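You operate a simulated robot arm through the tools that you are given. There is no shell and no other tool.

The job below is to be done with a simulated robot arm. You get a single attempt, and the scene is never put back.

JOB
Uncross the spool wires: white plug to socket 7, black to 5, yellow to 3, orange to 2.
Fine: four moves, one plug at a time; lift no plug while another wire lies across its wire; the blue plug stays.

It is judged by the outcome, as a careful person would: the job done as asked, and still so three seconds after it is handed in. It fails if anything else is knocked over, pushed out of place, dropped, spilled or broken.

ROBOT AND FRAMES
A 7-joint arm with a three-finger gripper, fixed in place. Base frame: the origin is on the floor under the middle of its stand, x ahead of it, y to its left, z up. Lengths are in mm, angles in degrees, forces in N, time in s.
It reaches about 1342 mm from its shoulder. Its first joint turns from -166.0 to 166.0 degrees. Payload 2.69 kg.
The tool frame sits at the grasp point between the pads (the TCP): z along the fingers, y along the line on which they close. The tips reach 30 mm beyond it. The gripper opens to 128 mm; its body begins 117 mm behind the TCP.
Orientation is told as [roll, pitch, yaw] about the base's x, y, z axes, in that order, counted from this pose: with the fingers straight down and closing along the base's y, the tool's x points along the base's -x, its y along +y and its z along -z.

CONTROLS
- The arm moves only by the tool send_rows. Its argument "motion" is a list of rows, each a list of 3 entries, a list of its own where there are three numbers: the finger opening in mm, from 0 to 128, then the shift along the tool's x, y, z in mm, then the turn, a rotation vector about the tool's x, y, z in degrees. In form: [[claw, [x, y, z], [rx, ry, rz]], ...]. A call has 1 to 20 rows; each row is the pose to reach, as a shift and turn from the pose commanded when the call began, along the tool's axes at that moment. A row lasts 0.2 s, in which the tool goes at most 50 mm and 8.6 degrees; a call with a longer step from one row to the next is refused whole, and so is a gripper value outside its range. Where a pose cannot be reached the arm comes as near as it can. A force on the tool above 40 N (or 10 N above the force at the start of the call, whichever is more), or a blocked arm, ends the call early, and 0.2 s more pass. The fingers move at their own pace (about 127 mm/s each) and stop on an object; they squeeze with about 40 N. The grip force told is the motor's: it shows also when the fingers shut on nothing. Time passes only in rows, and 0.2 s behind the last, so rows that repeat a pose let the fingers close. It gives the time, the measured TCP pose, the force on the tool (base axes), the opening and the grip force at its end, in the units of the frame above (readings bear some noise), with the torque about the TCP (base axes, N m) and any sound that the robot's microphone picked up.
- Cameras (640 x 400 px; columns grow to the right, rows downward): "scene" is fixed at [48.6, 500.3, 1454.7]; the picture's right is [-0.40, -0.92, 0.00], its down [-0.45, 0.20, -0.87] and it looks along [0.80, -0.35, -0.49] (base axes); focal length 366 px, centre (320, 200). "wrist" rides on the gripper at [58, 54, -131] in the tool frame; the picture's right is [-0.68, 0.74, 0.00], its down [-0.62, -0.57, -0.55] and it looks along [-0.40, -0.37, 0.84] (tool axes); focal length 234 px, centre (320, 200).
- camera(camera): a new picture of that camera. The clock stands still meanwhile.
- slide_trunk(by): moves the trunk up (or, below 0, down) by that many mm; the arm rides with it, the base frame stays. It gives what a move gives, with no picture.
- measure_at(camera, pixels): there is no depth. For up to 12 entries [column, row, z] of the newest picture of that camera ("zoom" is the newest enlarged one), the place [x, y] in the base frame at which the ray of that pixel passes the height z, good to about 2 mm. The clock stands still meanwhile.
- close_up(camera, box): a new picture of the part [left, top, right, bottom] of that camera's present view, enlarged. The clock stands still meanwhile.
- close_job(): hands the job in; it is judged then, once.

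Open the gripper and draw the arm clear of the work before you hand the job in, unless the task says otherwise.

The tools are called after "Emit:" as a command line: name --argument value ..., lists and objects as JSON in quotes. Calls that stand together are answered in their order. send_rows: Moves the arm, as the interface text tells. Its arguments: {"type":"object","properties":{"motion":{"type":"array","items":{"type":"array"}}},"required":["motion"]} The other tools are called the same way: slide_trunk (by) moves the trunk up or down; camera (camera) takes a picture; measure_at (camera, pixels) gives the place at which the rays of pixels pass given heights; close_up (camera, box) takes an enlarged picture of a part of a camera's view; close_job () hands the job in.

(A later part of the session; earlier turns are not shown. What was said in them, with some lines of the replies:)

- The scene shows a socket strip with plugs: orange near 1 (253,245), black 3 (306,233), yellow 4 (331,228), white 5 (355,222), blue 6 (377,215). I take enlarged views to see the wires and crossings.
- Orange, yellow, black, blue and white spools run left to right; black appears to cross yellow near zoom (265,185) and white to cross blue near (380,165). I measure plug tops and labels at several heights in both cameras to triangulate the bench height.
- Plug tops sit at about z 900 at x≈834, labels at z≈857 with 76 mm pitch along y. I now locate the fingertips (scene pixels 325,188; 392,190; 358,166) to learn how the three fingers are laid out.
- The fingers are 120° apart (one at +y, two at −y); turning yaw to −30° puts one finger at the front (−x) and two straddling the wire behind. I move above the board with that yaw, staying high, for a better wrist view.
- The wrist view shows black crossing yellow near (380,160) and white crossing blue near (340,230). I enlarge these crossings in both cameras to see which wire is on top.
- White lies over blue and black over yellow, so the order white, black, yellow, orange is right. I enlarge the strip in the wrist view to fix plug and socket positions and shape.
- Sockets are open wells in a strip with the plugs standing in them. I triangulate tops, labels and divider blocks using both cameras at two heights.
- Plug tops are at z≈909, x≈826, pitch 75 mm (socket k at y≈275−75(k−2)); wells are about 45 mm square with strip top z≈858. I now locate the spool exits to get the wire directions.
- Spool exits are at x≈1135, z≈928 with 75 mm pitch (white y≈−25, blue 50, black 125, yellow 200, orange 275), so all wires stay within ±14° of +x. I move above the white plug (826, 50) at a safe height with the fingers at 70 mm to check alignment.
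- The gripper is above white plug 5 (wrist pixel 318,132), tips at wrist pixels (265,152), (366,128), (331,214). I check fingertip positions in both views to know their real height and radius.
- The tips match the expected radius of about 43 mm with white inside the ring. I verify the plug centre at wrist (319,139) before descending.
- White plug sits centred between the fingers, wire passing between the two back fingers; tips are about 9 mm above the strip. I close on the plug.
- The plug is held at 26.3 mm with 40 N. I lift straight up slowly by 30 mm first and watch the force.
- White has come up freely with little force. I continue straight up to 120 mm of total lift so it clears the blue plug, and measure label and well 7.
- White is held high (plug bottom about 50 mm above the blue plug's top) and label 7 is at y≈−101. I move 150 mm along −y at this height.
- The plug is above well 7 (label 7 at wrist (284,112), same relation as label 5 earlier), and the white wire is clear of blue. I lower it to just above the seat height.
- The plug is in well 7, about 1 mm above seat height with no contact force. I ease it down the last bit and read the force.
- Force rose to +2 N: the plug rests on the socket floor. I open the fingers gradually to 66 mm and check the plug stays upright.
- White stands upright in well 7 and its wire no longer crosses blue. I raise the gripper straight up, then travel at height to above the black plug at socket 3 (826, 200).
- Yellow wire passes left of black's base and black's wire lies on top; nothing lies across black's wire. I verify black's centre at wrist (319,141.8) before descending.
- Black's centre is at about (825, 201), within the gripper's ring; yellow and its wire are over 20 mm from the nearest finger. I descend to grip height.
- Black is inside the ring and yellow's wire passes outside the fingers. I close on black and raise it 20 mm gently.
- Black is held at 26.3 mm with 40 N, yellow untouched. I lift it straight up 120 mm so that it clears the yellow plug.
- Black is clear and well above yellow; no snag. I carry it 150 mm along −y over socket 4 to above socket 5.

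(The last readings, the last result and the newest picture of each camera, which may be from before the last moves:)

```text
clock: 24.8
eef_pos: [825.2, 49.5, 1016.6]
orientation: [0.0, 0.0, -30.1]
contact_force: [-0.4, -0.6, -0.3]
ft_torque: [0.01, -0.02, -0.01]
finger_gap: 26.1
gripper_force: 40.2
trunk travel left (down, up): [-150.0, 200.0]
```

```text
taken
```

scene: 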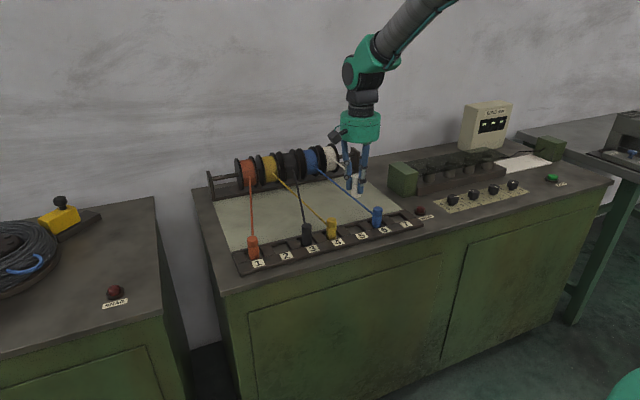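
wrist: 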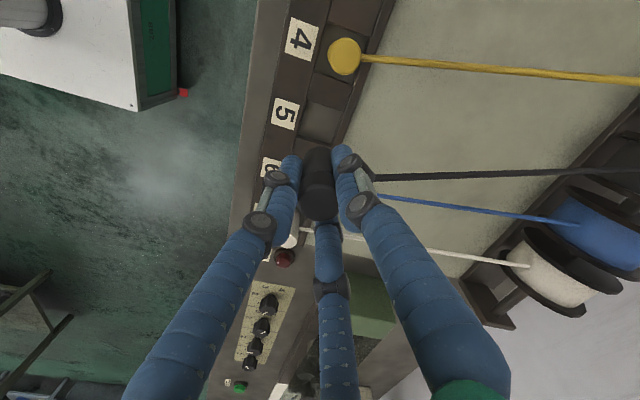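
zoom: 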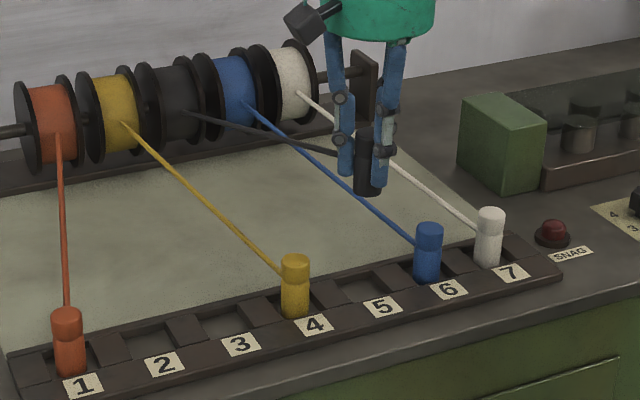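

The plug hangs over well 5, its wire parallel to blue's in the wrist view with no crossing. I lower it to just above seat height.

Emit:
send_rows --motion '[[15, [0, 0, 15], [0, 0, 0]], [15, [0, 0, 35], [0, 0, 0]], [15, [0, 0, 55], [0, 0, 0]], [15, [0, 0, 75], [0, 0, 0]], [15, [0, 0, 90], [0, 0, 0]], [15, [0, 0, 102], [0, 0, 0]], [15, [0, 0, 110], [0, 0, 0]], [15, [0, 0, 115], [0, 0, 0]], [15, [0, 0, 118], [0, 0, 0]], [15, [0, 0, 119], [0, 0, 0]]]'

Emit:
close_up --camera "scene" --box '[290, 150, 450, 250]'

Emit:
camera --camera "wrist"

```text
clock: 27.0
eef_pos: [825.1, 51.2, 897.9]
orientation: [0.0, 0.0, -30.0]
contact_force: [-0.7, -0.6, -0.4]
ft_torque: [-0.02, -0.01, 0.0]
finger_gap: 26.3
gripper_force: 39.7
trunk travel left (down, up): [-150.0, 200.0]
```

```text
4.00 times, centred on (370, 200) of scene
```

zoom: 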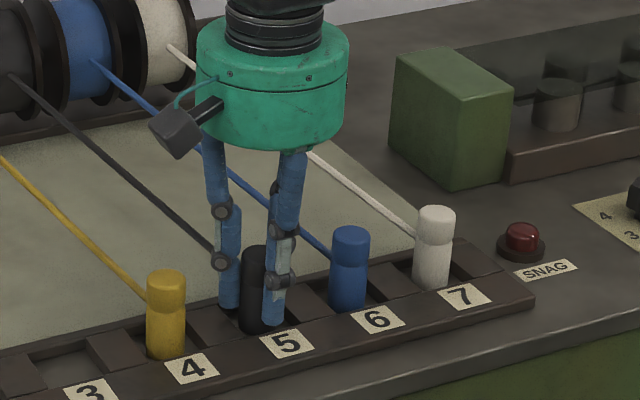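

```text
taken
```

wrist: 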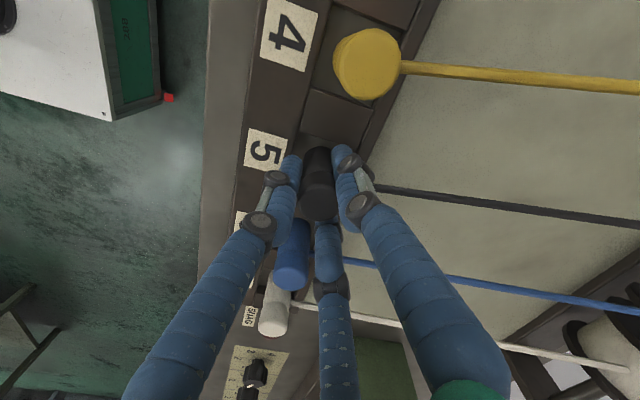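

Black is in well 5 about 1 mm above the floor, no contact yet. I ease it down onto the floor.

Emit:
send_rows --motion '[[15, [0, 0, 0.6], [0, 0, 0]], [15, [0, 0, 1.2], [0, 0, 0]], [15, [0, 0, 1.2], [0, 0, 0]]]'

```text
clock: 27.8
eef_pos: [825.8, 49.2, 895.5]
orientation: [-0.1, 0.1, -30.0]
contact_force: [-0.8, -0.5, 2.0]
ft_torque: [0.01, -0.03, -0.04]
finger_gap: 26.5
gripper_force: 40.3
trunk travel left (down, up): [-150.0, 200.0]
```

The +2 N reading shows black resting on the floor of socket 5. I open the fingers gradually.

Emit:
send_rows --motion '[[28, [0, 0, 1.2], [0, 0, 0]], [34, [0, 0, 1.2], [0, 0, 0]], [45, [0, 0, 1.2], [0, 0, 0]], [58, [0, 0, 1.2], [0, 0, 0]], [66, [0, 0, 1.2], [0, 0, 0]], [66, [0, 0, 1.2], [0, 0, 0]]]'

Emit:
close_up --camera "scene" --box '[290, 150, 450, 250]'

Emit:
camera --camera "wrist"

```text
clock: 29.2
eef_pos: [825.8, 49.6, 895.3]
orientation: [0.0, 0.0, -30.0]
contact_force: [-0.1, 0.0, -0.8]
ft_torque: [0.0, 0.02, -0.02]
finger_gap: 65.9
gripper_force: 0.1
trunk travel left (down, up): [-150.0, 200.0]
```

```text
4.00 times, centred on (370, 200) of scene
```

zoom: 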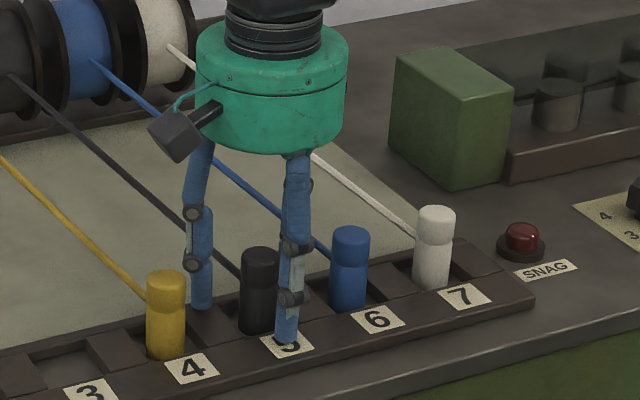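

```text
taken
```

wrist: 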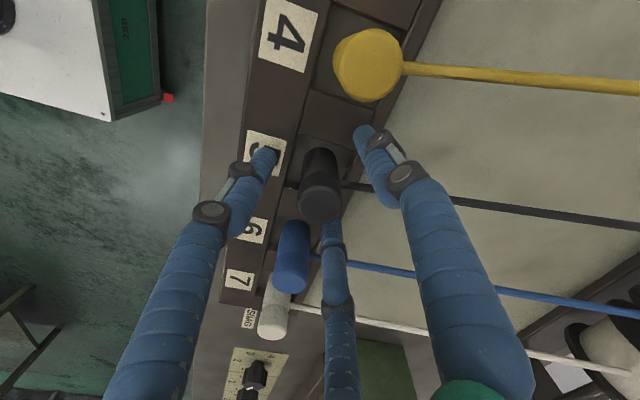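

Black stands upright in socket 5 with no crossings. I raise the gripper and move 75 mm to above the yellow plug at socket 4.

Emit:
send_rows --motion '[[66, [0, 0, -15], [0, 0, 0]], [66, [0, 0, -45], [0, 0, 0]], [66, [0, 0, -80], [0, 0, 0]], [66, [0, 0, -113], [0, 0, 0]], [70, [12.5, 21.7, -113], [0, 0, 0]], [70, [25, 43.3, -113], [0, 0, 0]], [70, [37.5, 65, -113], [0, 0, 0]], [70, [37.5, 65, -113], [0, 0, 0]]]'

Emit:
camera --camera "wrist"

Emit:
close_up --camera "wrist" --box '[240, 90, 400, 190]'

Emit:
close_up --camera "scene" --box '[230, 130, 450, 268]'

```text
clock: 31.0
eef_pos: [825.8, 124.9, 1006.1]
orientation: [0.0, 0.0, -30.0]
contact_force: [0.4, 0.3, 0.6]
ft_torque: [-0.03, 0.01, 0.01]
finger_gap: 70.2
gripper_force: 0.0
trunk travel left (down, up): [-150.0, 200.0]
```

```text
taken
```

wrist: 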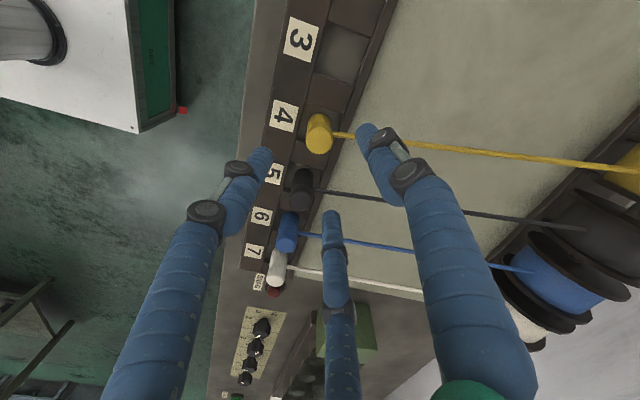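

```text
4.00 times, centred on (320, 140) of wrist
```

zoom: 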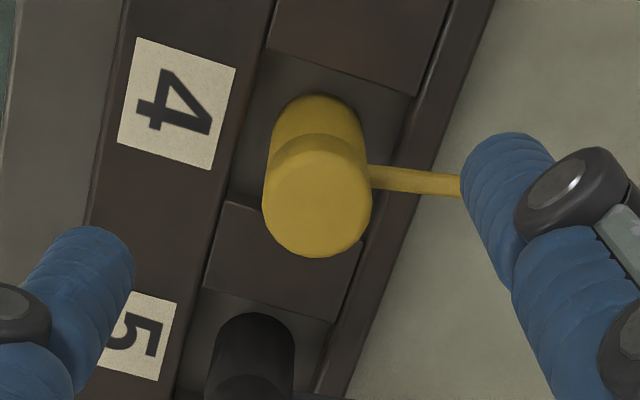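

```text
2.90 times, centred on (340, 199) of scene
```

zoom: 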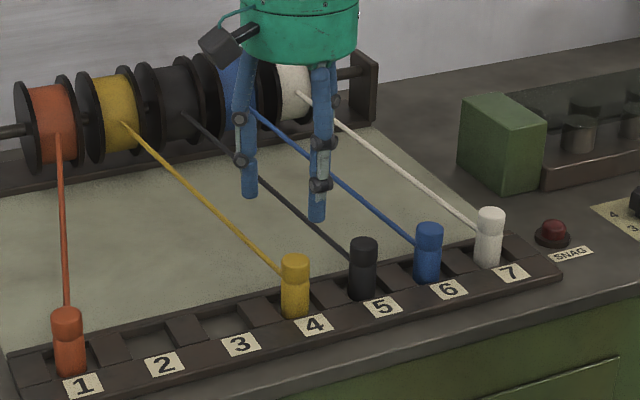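

Yellow is free of crossings now (black moved away) and centred in the ring at zoom (316,208). I descend to grip height.

Emit:
send_rows --motion '[[70, [0, 0, 25], [0, 0, 0]], [70, [0, 0, 50], [0, 0, 0]], [70, [0, 0, 75], [0, 0, 0]], [70, [0, 0, 95], [0, 0, 0]], [70, [0, 0, 105], [0, 0, 0]], [70, [0, 0, 111], [0, 0, 0]], [70, [0, 0, 111], [0, 0, 0]]]'

Emit:
camera --camera "wrist"

Emit:
close_up --camera "scene" --box '[260, 150, 420, 250]'

```text
clock: 32.6
eef_pos: [826.5, 126.2, 895.9]
orientation: [0.1, -0.1, -30.0]
contact_force: [0.0, -0.5, 0.5]
ft_torque: [-0.01, 0.01, -0.01]
finger_gap: 69.9
gripper_force: 0.0
trunk travel left (down, up): [-150.0, 200.0]
```

```text
taken
```

wrist: 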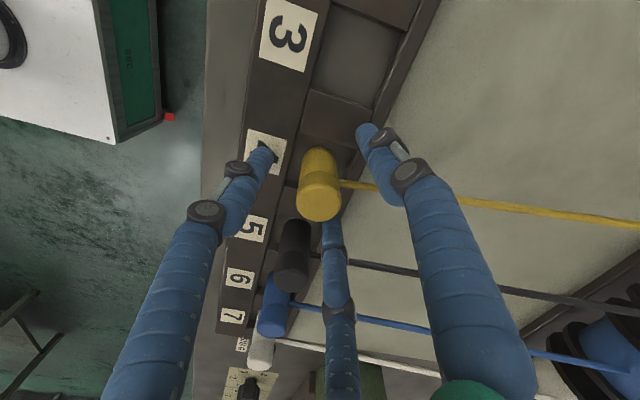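

```text
4.00 times, centred on (340, 200) of scene
```

zoom: 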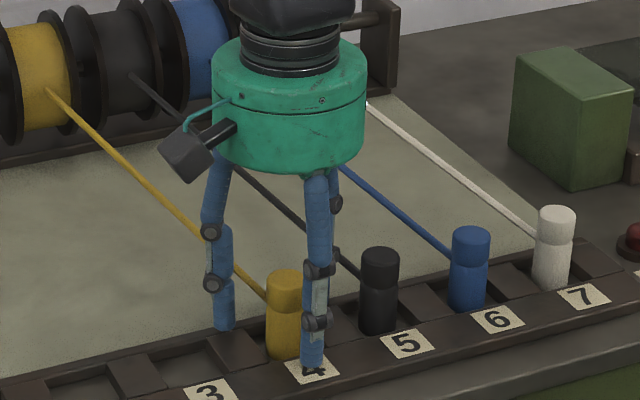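

Yellow is inside the ring, its wire between the back fingers. I close on it.

Emit:
send_rows --motion '[[55, [0, 0, 0], [0, 0, 0]], [40, [0, 0, 0], [0, 0, 0]], [30, [0, 0, 0], [0, 0, 0]], [15, [0, 0, 0], [0, 0, 0]], [15, [0, 0, 0], [0, 0, 0]], [15, [0, 0, 0], [0, 0, 0]]]'

Emit:
close_up --camera "scene" --box '[260, 150, 420, 250]'

Emit:
camera --camera "wrist"

```text
clock: 34.0
eef_pos: [825.8, 125.4, 895.9]
orientation: [0.1, 0.0, -30.0]
contact_force: [-0.4, -0.1, -0.1]
ft_torque: [-0.01, 0.0, -0.01]
finger_gap: 26.2
gripper_force: 39.9
trunk travel left (down, up): [-150.0, 200.0]
```

```text
4.00 times, centred on (340, 200) of scene
```

zoom: 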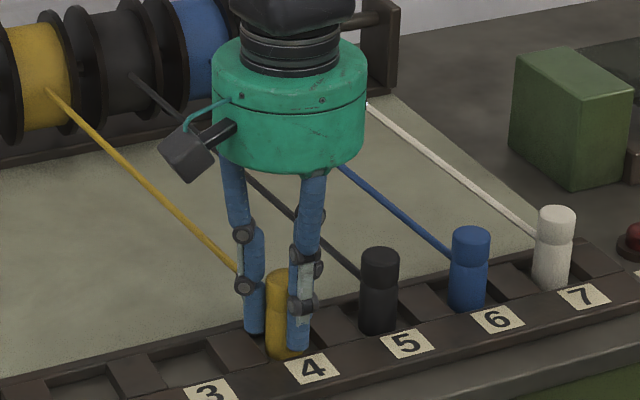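

```text
taken
```

wrist: 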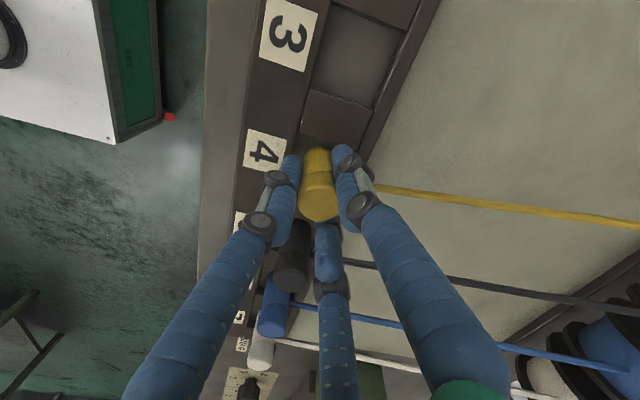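

Yellow is held at 26.2 mm with 40 N. I lift it 70 mm straight up and shift 75 mm to +y above socket 3.

Emit:
send_rows --motion '[[15, [0, 0, -5], [0, 0, 0]], [15, [0, 0, -14], [0, 0, 0]], [15, [0, 0, -28], [0, 0, 0]], [15, [0, 0, -46], [0, 0, 0]], [15, [0, 0, -62], [0, 0, 0]], [15, [0, 0, -70], [0, 0, 0]], [15, [5, 8.7, -70], [0, 0, 0]], [15, [13, 22.5, -70], [0, 0, 0]], [15, [23, 39.8, -70], [0, 0, 0]], [15, [32, 55.4, -70], [0, 0, 0]], [15, [37.5, 65, -70], [0, 0, 0]], [15, [37.5, 65, -70], [0, 0, 0]]]'

Emit:
close_up --camera "scene" --box '[230, 130, 450, 268]'

Emit:
camera --camera "wrist"

```text
clock: 36.6
eef_pos: [826.1, 200.9, 966.7]
orientation: [0.0, 0.0, -29.9]
contact_force: [0.6, -0.2, -1.2]
ft_torque: [-0.04, 0.03, 0.01]
finger_gap: 26.6
gripper_force: 40.2
trunk travel left (down, up): [-150.0, 200.0]
```

```text
2.90 times, centred on (340, 199) of scene
```

zoom: 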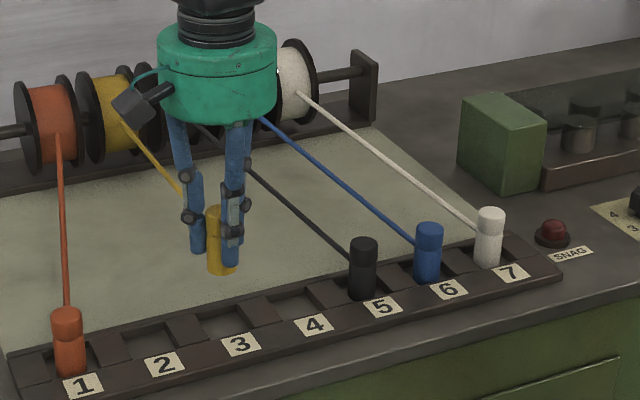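

```text
taken
```

wrist: 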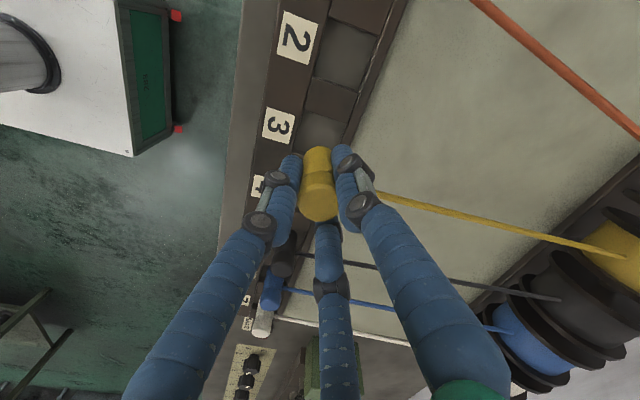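

Yellow is above well 3 at (826, 200.9). I lower it to just above seat height.

Emit:
send_rows --motion '[[15, [0, 0, 12], [0, 0, 0]], [15, [0, 0, 28], [0, 0, 0]], [15, [0, 0, 44], [0, 0, 0]], [15, [0, 0, 56], [0, 0, 0]], [15, [0, 0, 63], [0, 0, 0]], [15, [0, 0, 67], [0, 0, 0]], [15, [0, 0, 69], [0, 0, 0]], [15, [0, 0, 69], [0, 0, 0]]]'

Emit:
close_up --camera "scene" --box '[230, 150, 390, 250]'

Emit:
camera --camera "wrist"

```text
clock: 38.4
eef_pos: [826.6, 200.6, 896.7]
orientation: [0.0, 0.1, -30.1]
contact_force: [0.2, 0.6, -0.2]
ft_torque: [0.03, 0.02, 0.01]
finger_gap: 26.4
gripper_force: 40.2
trunk travel left (down, up): [-150.0, 200.0]
```

```text
4.00 times, centred on (310, 200) of scene
```

zoom: 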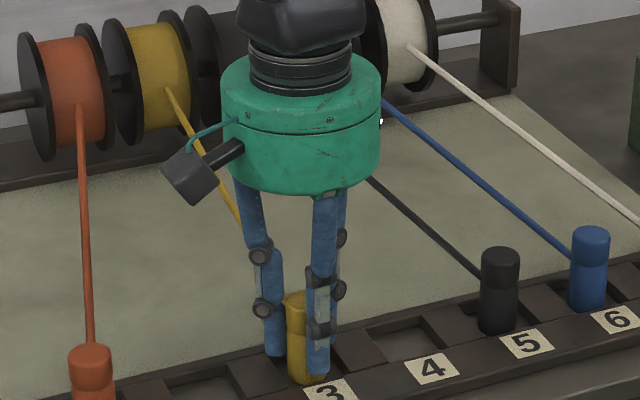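

```text
taken
```

wrist: 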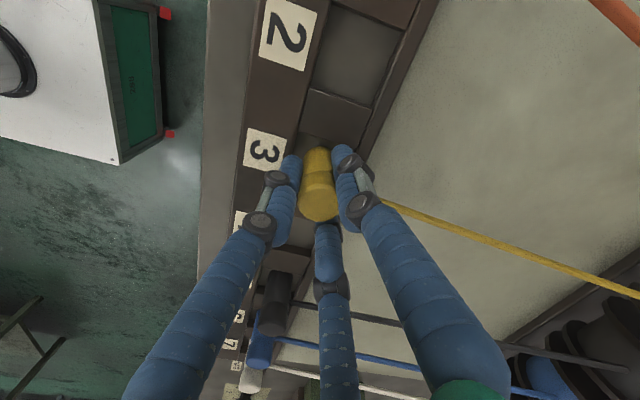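

Yellow is in well 3 just above the floor. I ease it down the last millimetre.

Emit:
send_rows --motion '[[15, [0, 0, 0.6], [0, 0, 0]], [15, [0, 0, 1.2], [0, 0, 0]], [15, [0, 0, 1.2], [0, 0, 0]]]'

```text
clock: 39.2
eef_pos: [826.1, 200.7, 897.0]
orientation: [0.1, 0.0, -30.0]
contact_force: [-0.8, 1.0, -0.5]
ft_torque: [0.0, -0.02, 0.01]
finger_gap: 26.3
gripper_force: 39.7
trunk travel left (down, up): [-150.0, 200.0]
```

No contact force yet. I ease down a bit further in small steps.

Emit:
send_rows --motion '[[15, [0, 0, 0.5], [0, 0, 0]], [15, [0, 0, 0.8], [0, 0, 0]], [15, [0, 0, 0.8], [0, 0, 0]]]'

```text
clock: 40.0
eef_pos: [825.4, 200.2, 895.8]
orientation: [-0.1, 0.0, -30.1]
contact_force: [-1.3, -0.7, 8.6]
ft_torque: [-0.04, 0.09, 0.04]
finger_gap: 26.3
gripper_force: 40.2
trunk travel left (down, up): [-150.0, 200.0]
```

Contact is now clear at +8.6 N, so the plug is on the floor. I relieve about half a millimetre and open the fingers gradually.

Emit:
send_rows --motion '[[15, [0, 0, -0.5], [0, 0, 0]], [28, [0, 0, -0.5], [0, 0, 0]], [34, [0, 0, -0.5], [0, 0, 0]], [45, [0, 0, -0.5], [0, 0, 0]], [58, [0, 0, -0.5], [0, 0, 0]], [66, [0, 0, -0.5], [0, 0, 0]], [66, [0, 0, -0.5], [0, 0, 0]]]'

Emit:
close_up --camera "scene" --box '[230, 150, 390, 250]'

Emit:
camera --camera "wrist"

```text
clock: 41.6
eef_pos: [825.3, 200.4, 896.0]
orientation: [0.0, -0.1, -30.0]
contact_force: [-0.1, -0.3, 0.8]
ft_torque: [0.02, 0.0, 0.01]
finger_gap: 66.2
gripper_force: 0.1
trunk travel left (down, up): [-150.0, 200.0]
```

```text
4.00 times, centred on (310, 200) of scene
```

zoom: 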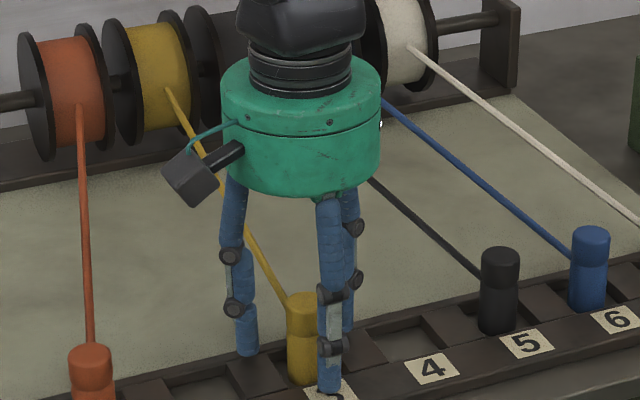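

```text
taken
```

wrist: 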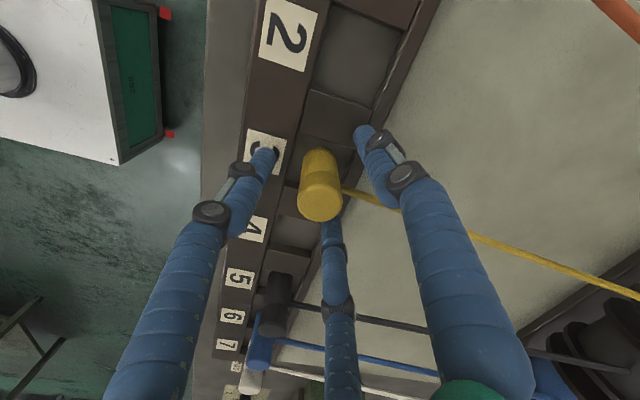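

Yellow stands upright in socket 3. I raise the gripper and travel 150 mm to +y, above the orange plug at socket 1.

Emit:
send_rows --motion '[[66, [0, 0, -15], [0, 0, 0]], [66, [0, 0, -45], [0, 0, 0]], [66, [0, 0, -80], [0, 0, 0]], [66, [0, 0, -113], [0, 0, 0]], [66, [15, 26, -113], [0, 0, 0]], [66, [35, 60.6, -113], [0, 0, 0]], [66, [55, 95.3, -113], [0, 0, 0]], [70, [70, 121.2, -113], [0, 0, 0]], [70, [75, 129.9, -113], [0, 0, 0]], [70, [75, 129.9, -113], [0, 0, 0]]]'

Emit:
camera --camera "wrist"

Emit:
close_up --camera "wrist" --box '[240, 90, 400, 190]'

Emit:
close_up --camera "scene" --box '[210, 130, 430, 268]'

```text
clock: 43.8
eef_pos: [824.5, 351.1, 1009.1]
orientation: [0.0, -0.1, -29.9]
contact_force: [0.2, 0.3, -0.7]
ft_torque: [-0.02, -0.02, 0.02]
finger_gap: 70.0
gripper_force: 0.1
trunk travel left (down, up): [-150.0, 200.0]
```

```text
taken
```

wrist: 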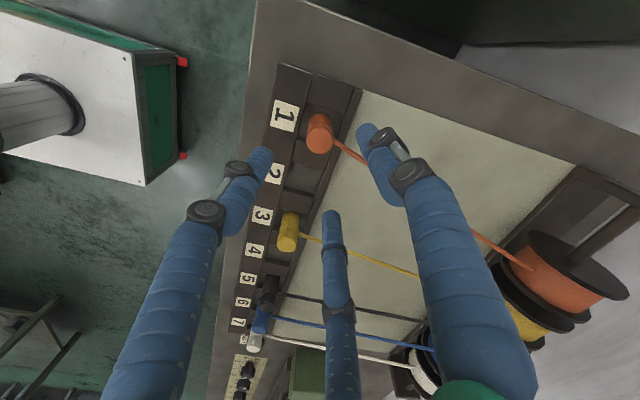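

```text
4.00 times, centred on (320, 140) of wrist
```

zoom: 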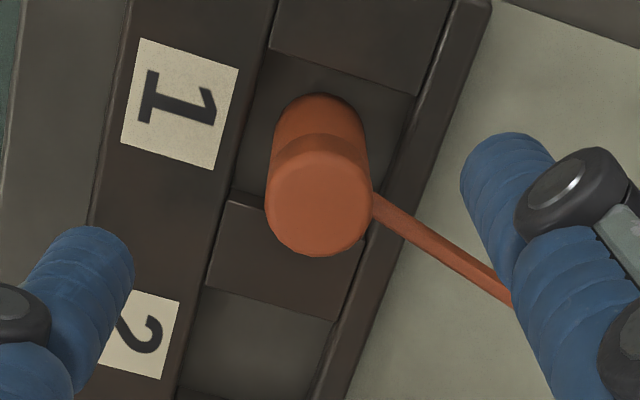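

```text
2.90 times, centred on (320, 199) of scene
```

zoom: 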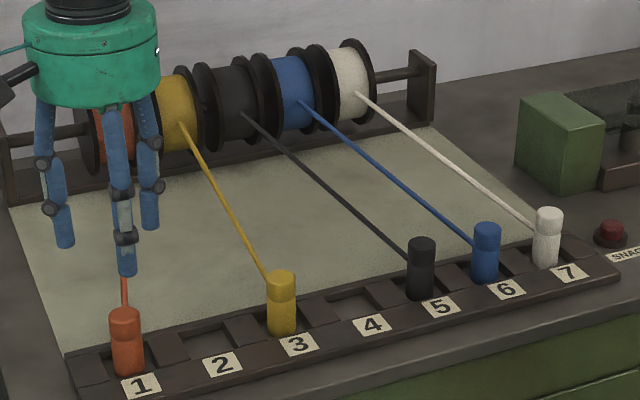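

Orange is centred in the ring (zoom 318,205) and no wire crosses its wire. I descend to grip height.

Emit:
send_rows --motion '[[70, [0, 0, 25], [0, 0, 0]], [70, [0, 0, 50], [0, 0, 0]], [70, [0, 0, 75], [0, 0, 0]], [70, [0, 0, 95], [0, 0, 0]], [70, [0, 0, 105], [0, 0, 0]], [70, [0, 0, 111], [0, 0, 0]], [70, [0, 0, 111], [0, 0, 0]]]'

Emit:
camera --camera "wrist"

Emit:
close_up --camera "scene" --box '[200, 170, 360, 270]'

```text
clock: 45.4
eef_pos: [825.9, 350.6, 897.3]
orientation: [0.0, 0.0, -30.1]
contact_force: [-0.5, 1.3, 1.1]
ft_torque: [0.02, 0.02, 0.0]
finger_gap: 69.9
gripper_force: 0.1
trunk travel left (down, up): [-150.0, 200.0]
```

```text
taken
```

wrist: 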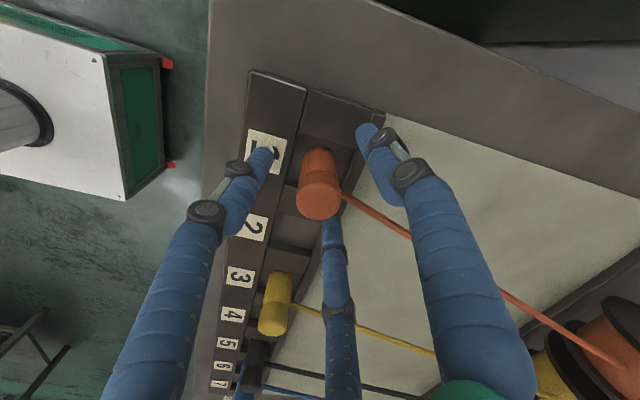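

```text
4.00 times, centred on (280, 220) of scene
```

zoom: 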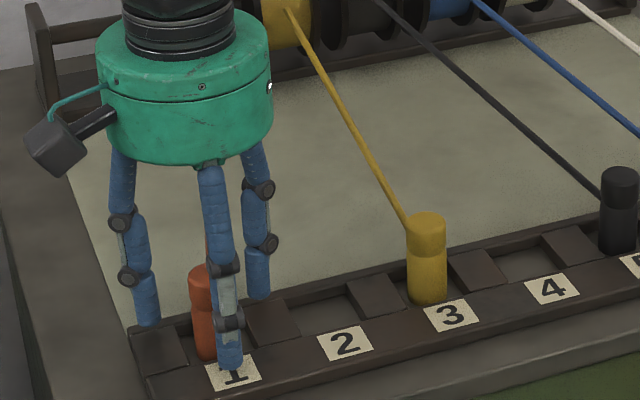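

Orange sits inside the ring with its wire between the back fingers. I close on it.

Emit:
send_rows --motion '[[55, [0, 0, 0], [0, 0, 0]], [40, [0, 0, 0], [0, 0, 0]], [30, [0, 0, 0], [0, 0, 0]], [15, [0, 0, 0], [0, 0, 0]], [15, [0, 0, 0], [0, 0, 0]], [15, [0, 0, 0], [0, 0, 0]]]'

Emit:
close_up --camera "scene" --box '[200, 170, 360, 270]'

Emit:
camera --camera "wrist"

```text
clock: 46.8
eef_pos: [826.4, 350.9, 897.1]
orientation: [0.0, 0.0, -30.0]
contact_force: [-0.4, 0.4, -0.8]
ft_torque: [0.0, -0.02, -0.03]
finger_gap: 26.4
gripper_force: 40.4
trunk travel left (down, up): [-150.0, 200.0]
```

```text
4.00 times, centred on (280, 220) of scene
```

zoom: 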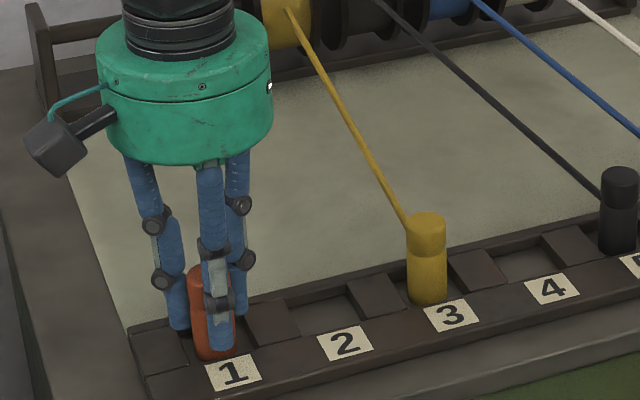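

```text
taken
```

wrist: 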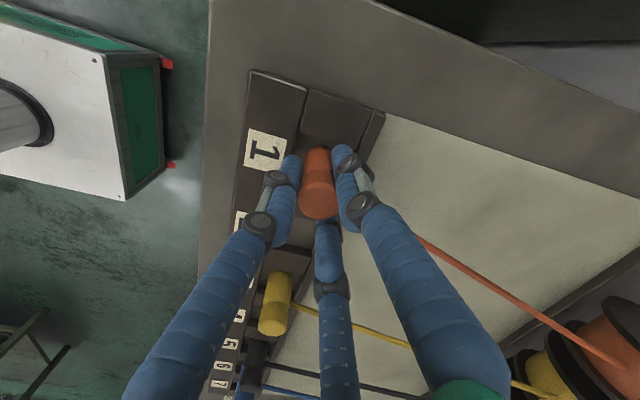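

Orange is held at 26.4 mm with 40 N. I lift 70 mm straight up and shift 75 mm along −y above socket 2.

Emit:
send_rows --motion '[[15, [0, 0, -5], [0, 0, 0]], [15, [0, 0, -14], [0, 0, 0]], [15, [0, 0, -28], [0, 0, 0]], [15, [0, 0, -46], [0, 0, 0]], [15, [0, 0, -62], [0, 0, 0]], [15, [0, 0, -70], [0, 0, 0]], [15, [-5, -8.7, -70], [0, 0, 0]], [15, [-13, -22.5, -70], [0, 0, 0]], [15, [-23, -39.8, -70], [0, 0, 0]], [15, [-32, -55.4, -70], [0, 0, 0]], [15, [-37.5, -65, -70], [0, 0, 0]], [15, [-37.5, -65, -70], [0, 0, 0]]]'

Emit:
close_up --camera "scene" --box '[210, 130, 430, 268]'

Emit:
camera --camera "wrist"

```text
clock: 49.4
eef_pos: [826.5, 274.6, 968.3]
orientation: [0.1, 0.0, -30.0]
contact_force: [0.0, -0.2, -0.4]
ft_torque: [-0.01, 0.0, -0.02]
finger_gap: 26.6
gripper_force: 39.9
trunk travel left (down, up): [-150.0, 200.0]
```

```text
2.90 times, centred on (320, 199) of scene
```

zoom: 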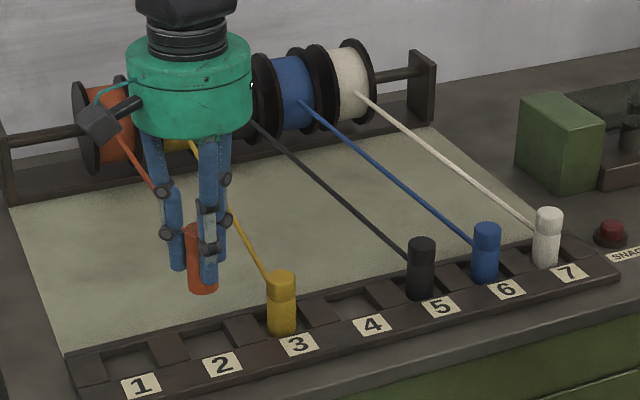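

```text
taken
```

wrist: 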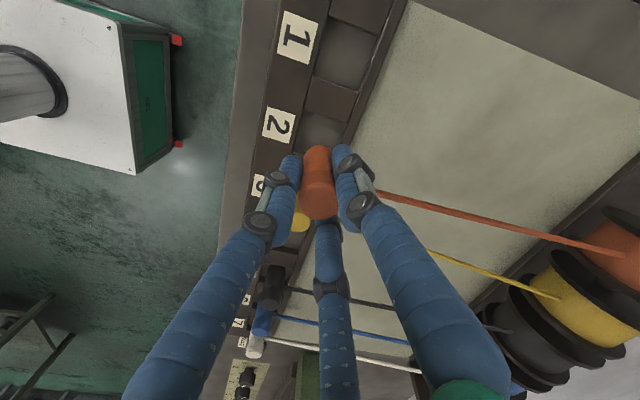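

Orange hangs over well 2 at (826.5, 274.6), clear of yellow. I lower it to just above the seat.

Emit:
send_rows --motion '[[15, [0, 0, 12], [0, 0, 0]], [15, [0, 0, 28], [0, 0, 0]], [15, [0, 0, 44], [0, 0, 0]], [15, [0, 0, 56], [0, 0, 0]], [15, [0, 0, 63], [0, 0, 0]], [15, [0, 0, 67], [0, 0, 0]], [15, [0, 0, 69], [0, 0, 0]], [15, [0, 0, 69], [0, 0, 0]]]'

Emit:
close_up --camera "scene" --box '[200, 170, 360, 270]'

Emit:
camera --camera "wrist"

```text
clock: 51.2
eef_pos: [826.0, 275.3, 899.5]
orientation: [0.0, 0.0, -30.0]
contact_force: [0.4, 0.0, -0.7]
ft_torque: [-0.02, 0.0, 0.01]
finger_gap: 26.4
gripper_force: 40.1
trunk travel left (down, up): [-150.0, 200.0]
```

```text
4.00 times, centred on (280, 220) of scene
```

zoom: 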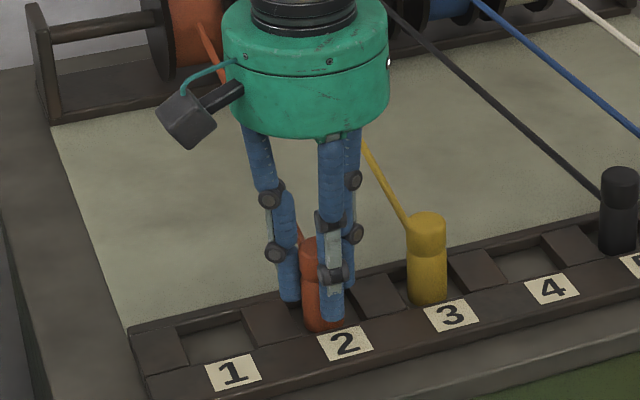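

```text
taken
```

wrist: 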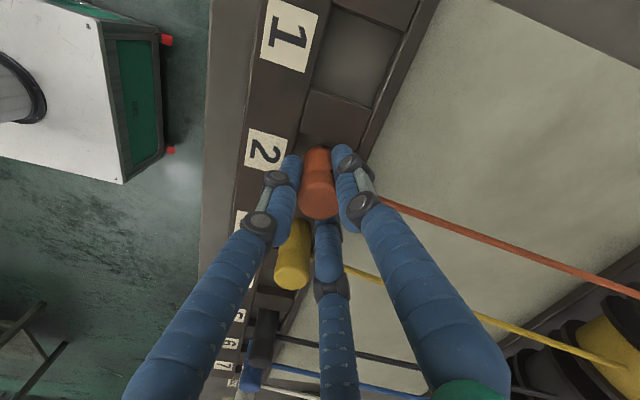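

Orange is in well 2 slightly above the floor. I ease it down and read the force.

Emit:
send_rows --motion '[[15, [0, 0, 0.6], [0, 0, 0]], [15, [0, 0, 1.2], [0, 0, 0]], [15, [0, 0, 1.2], [0, 0, 0]]]'

```text
clock: 52.0
eef_pos: [824.7, 274.8, 897.5]
orientation: [0.1, 0.0, -30.0]
contact_force: [0.0, -0.5, 3.5]
ft_torque: [0.04, 0.03, 0.01]
finger_gap: 26.6
gripper_force: 39.5
trunk travel left (down, up): [-150.0, 200.0]
```

The +3.5 N shows orange resting on the floor of socket 2. I open the fingers gradually.

Emit:
send_rows --motion '[[28, [0, 0, 0], [0, 0, 0]], [34, [0, 0, 0], [0, 0, 0]], [45, [0, 0, 0], [0, 0, 0]], [58, [0, 0, 0], [0, 0, 0]], [66, [0, 0, 0], [0, 0, 0]], [66, [0, 0, 0], [0, 0, 0]]]'

Emit:
close_up --camera "scene" --box '[200, 170, 360, 270]'

Emit:
camera --camera "wrist"

```text
clock: 53.4
eef_pos: [824.3, 275.0, 897.0]
orientation: [0.0, 0.0, -30.0]
contact_force: [0.2, 0.2, 0.3]
ft_torque: [0.0, 0.0, 0.07]
finger_gap: 66.1
gripper_force: 0.1
trunk travel left (down, up): [-150.0, 200.0]
```

```text
4.00 times, centred on (280, 220) of scene
```

zoom: 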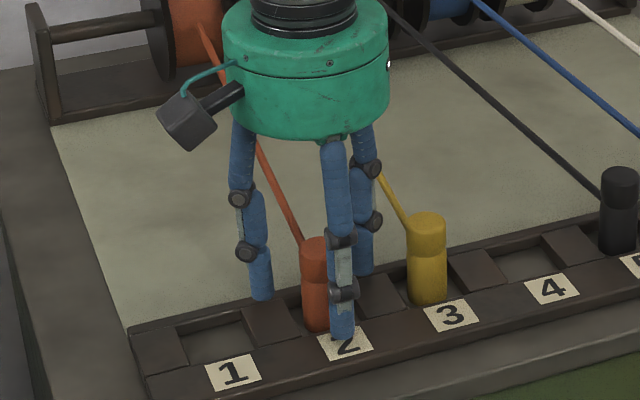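

```text
taken
```

wrist: 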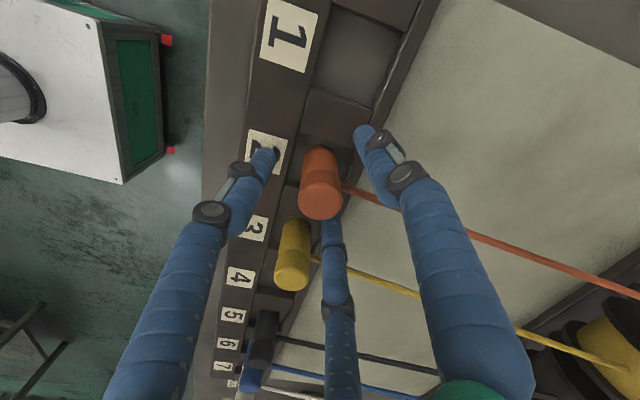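

Orange stands upright in socket 2. I raise the gripper straight up and draw the arm back towards the start position, opening the fingers fully only once clear.

Emit:
send_rows --motion '[[66, [0, 0, -15], [0, 0, 0]], [66, [0, 0, -45], [0, 0, 0]], [66, [0, 0, -80], [0, 0, 0]], [66, [0, 0, -115], [0, 0, 0]], [66, [0, 0, -155], [0, 0, 0]], [66, [0, 0, -195], [0, 0, 0]], [66, [0, 0, -235], [0, 0, 0]], [80, [34.6, -20, -240], [0, 0, 0]], [95, [69.3, -40, -240], [0, 0, 0]], [110, [103.9, -60, -240], [0, 0, 0]], [120, [138.6, -80, -240], [0, 0, 0]], [128, [173.2, -100, -240], [0, 0, 0]], [128, [207.8, -120, -240], [0, 0, 0]], [128, [207.8, -120, -240], [0, 0, 0]]]'

Emit:
camera --camera "scene"

Emit:
close_up --camera "scene" --box '[210, 130, 430, 268]'

Emit:
camera --camera "wrist"

```text
clock: 56.4
eef_pos: [585.1, 275.5, 1137.5]
orientation: [-0.1, 0.1, -30.0]
contact_force: [-0.7, -0.2, 0.2]
ft_torque: [0.04, -0.09, 0.04]
finger_gap: 128.1
gripper_force: 0.0
trunk travel left (down, up): [-150.0, 200.0]
```

```text
taken
```

scene: 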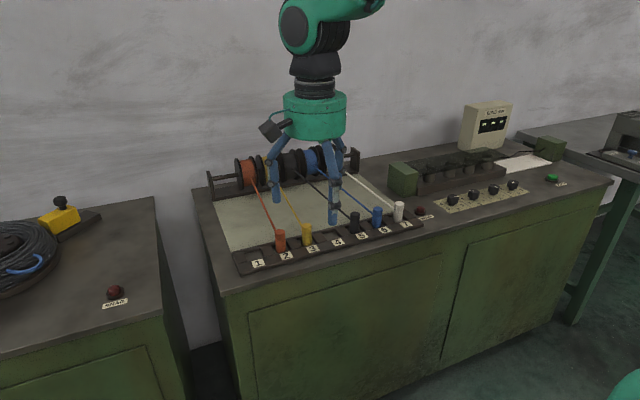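

```text
2.90 times, centred on (320, 199) of scene
```

zoom: 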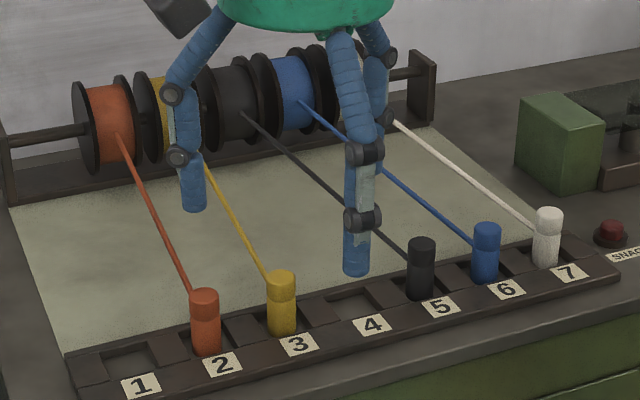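

```text
taken
```

wrist: 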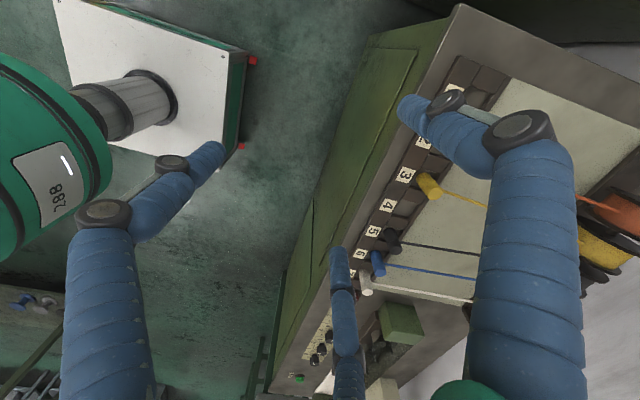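

The scene shows orange in 2, yellow in 3, black in 5, blue still in 6 and white in 7, all upright with no crossing wires, and the arm open and clear. I hand the job in.

Emit:
close_job

```text
The job is handed in.
```

The wires are uncrossed: white is in socket 7, black in 5, yellow in 3 and orange in 2. The blue plug stayed in 6.

I made the four moves in that order, one plug at a time. At the start, white lay over blue and black lay over yellow. That order meant nothing lay across a plug's wire when I lifted it.

The final pictures show all five plugs upright in their sockets, no wires crossing, and nothing else disturbed. The gripper was open and the arm drawn back before I handed the job in.
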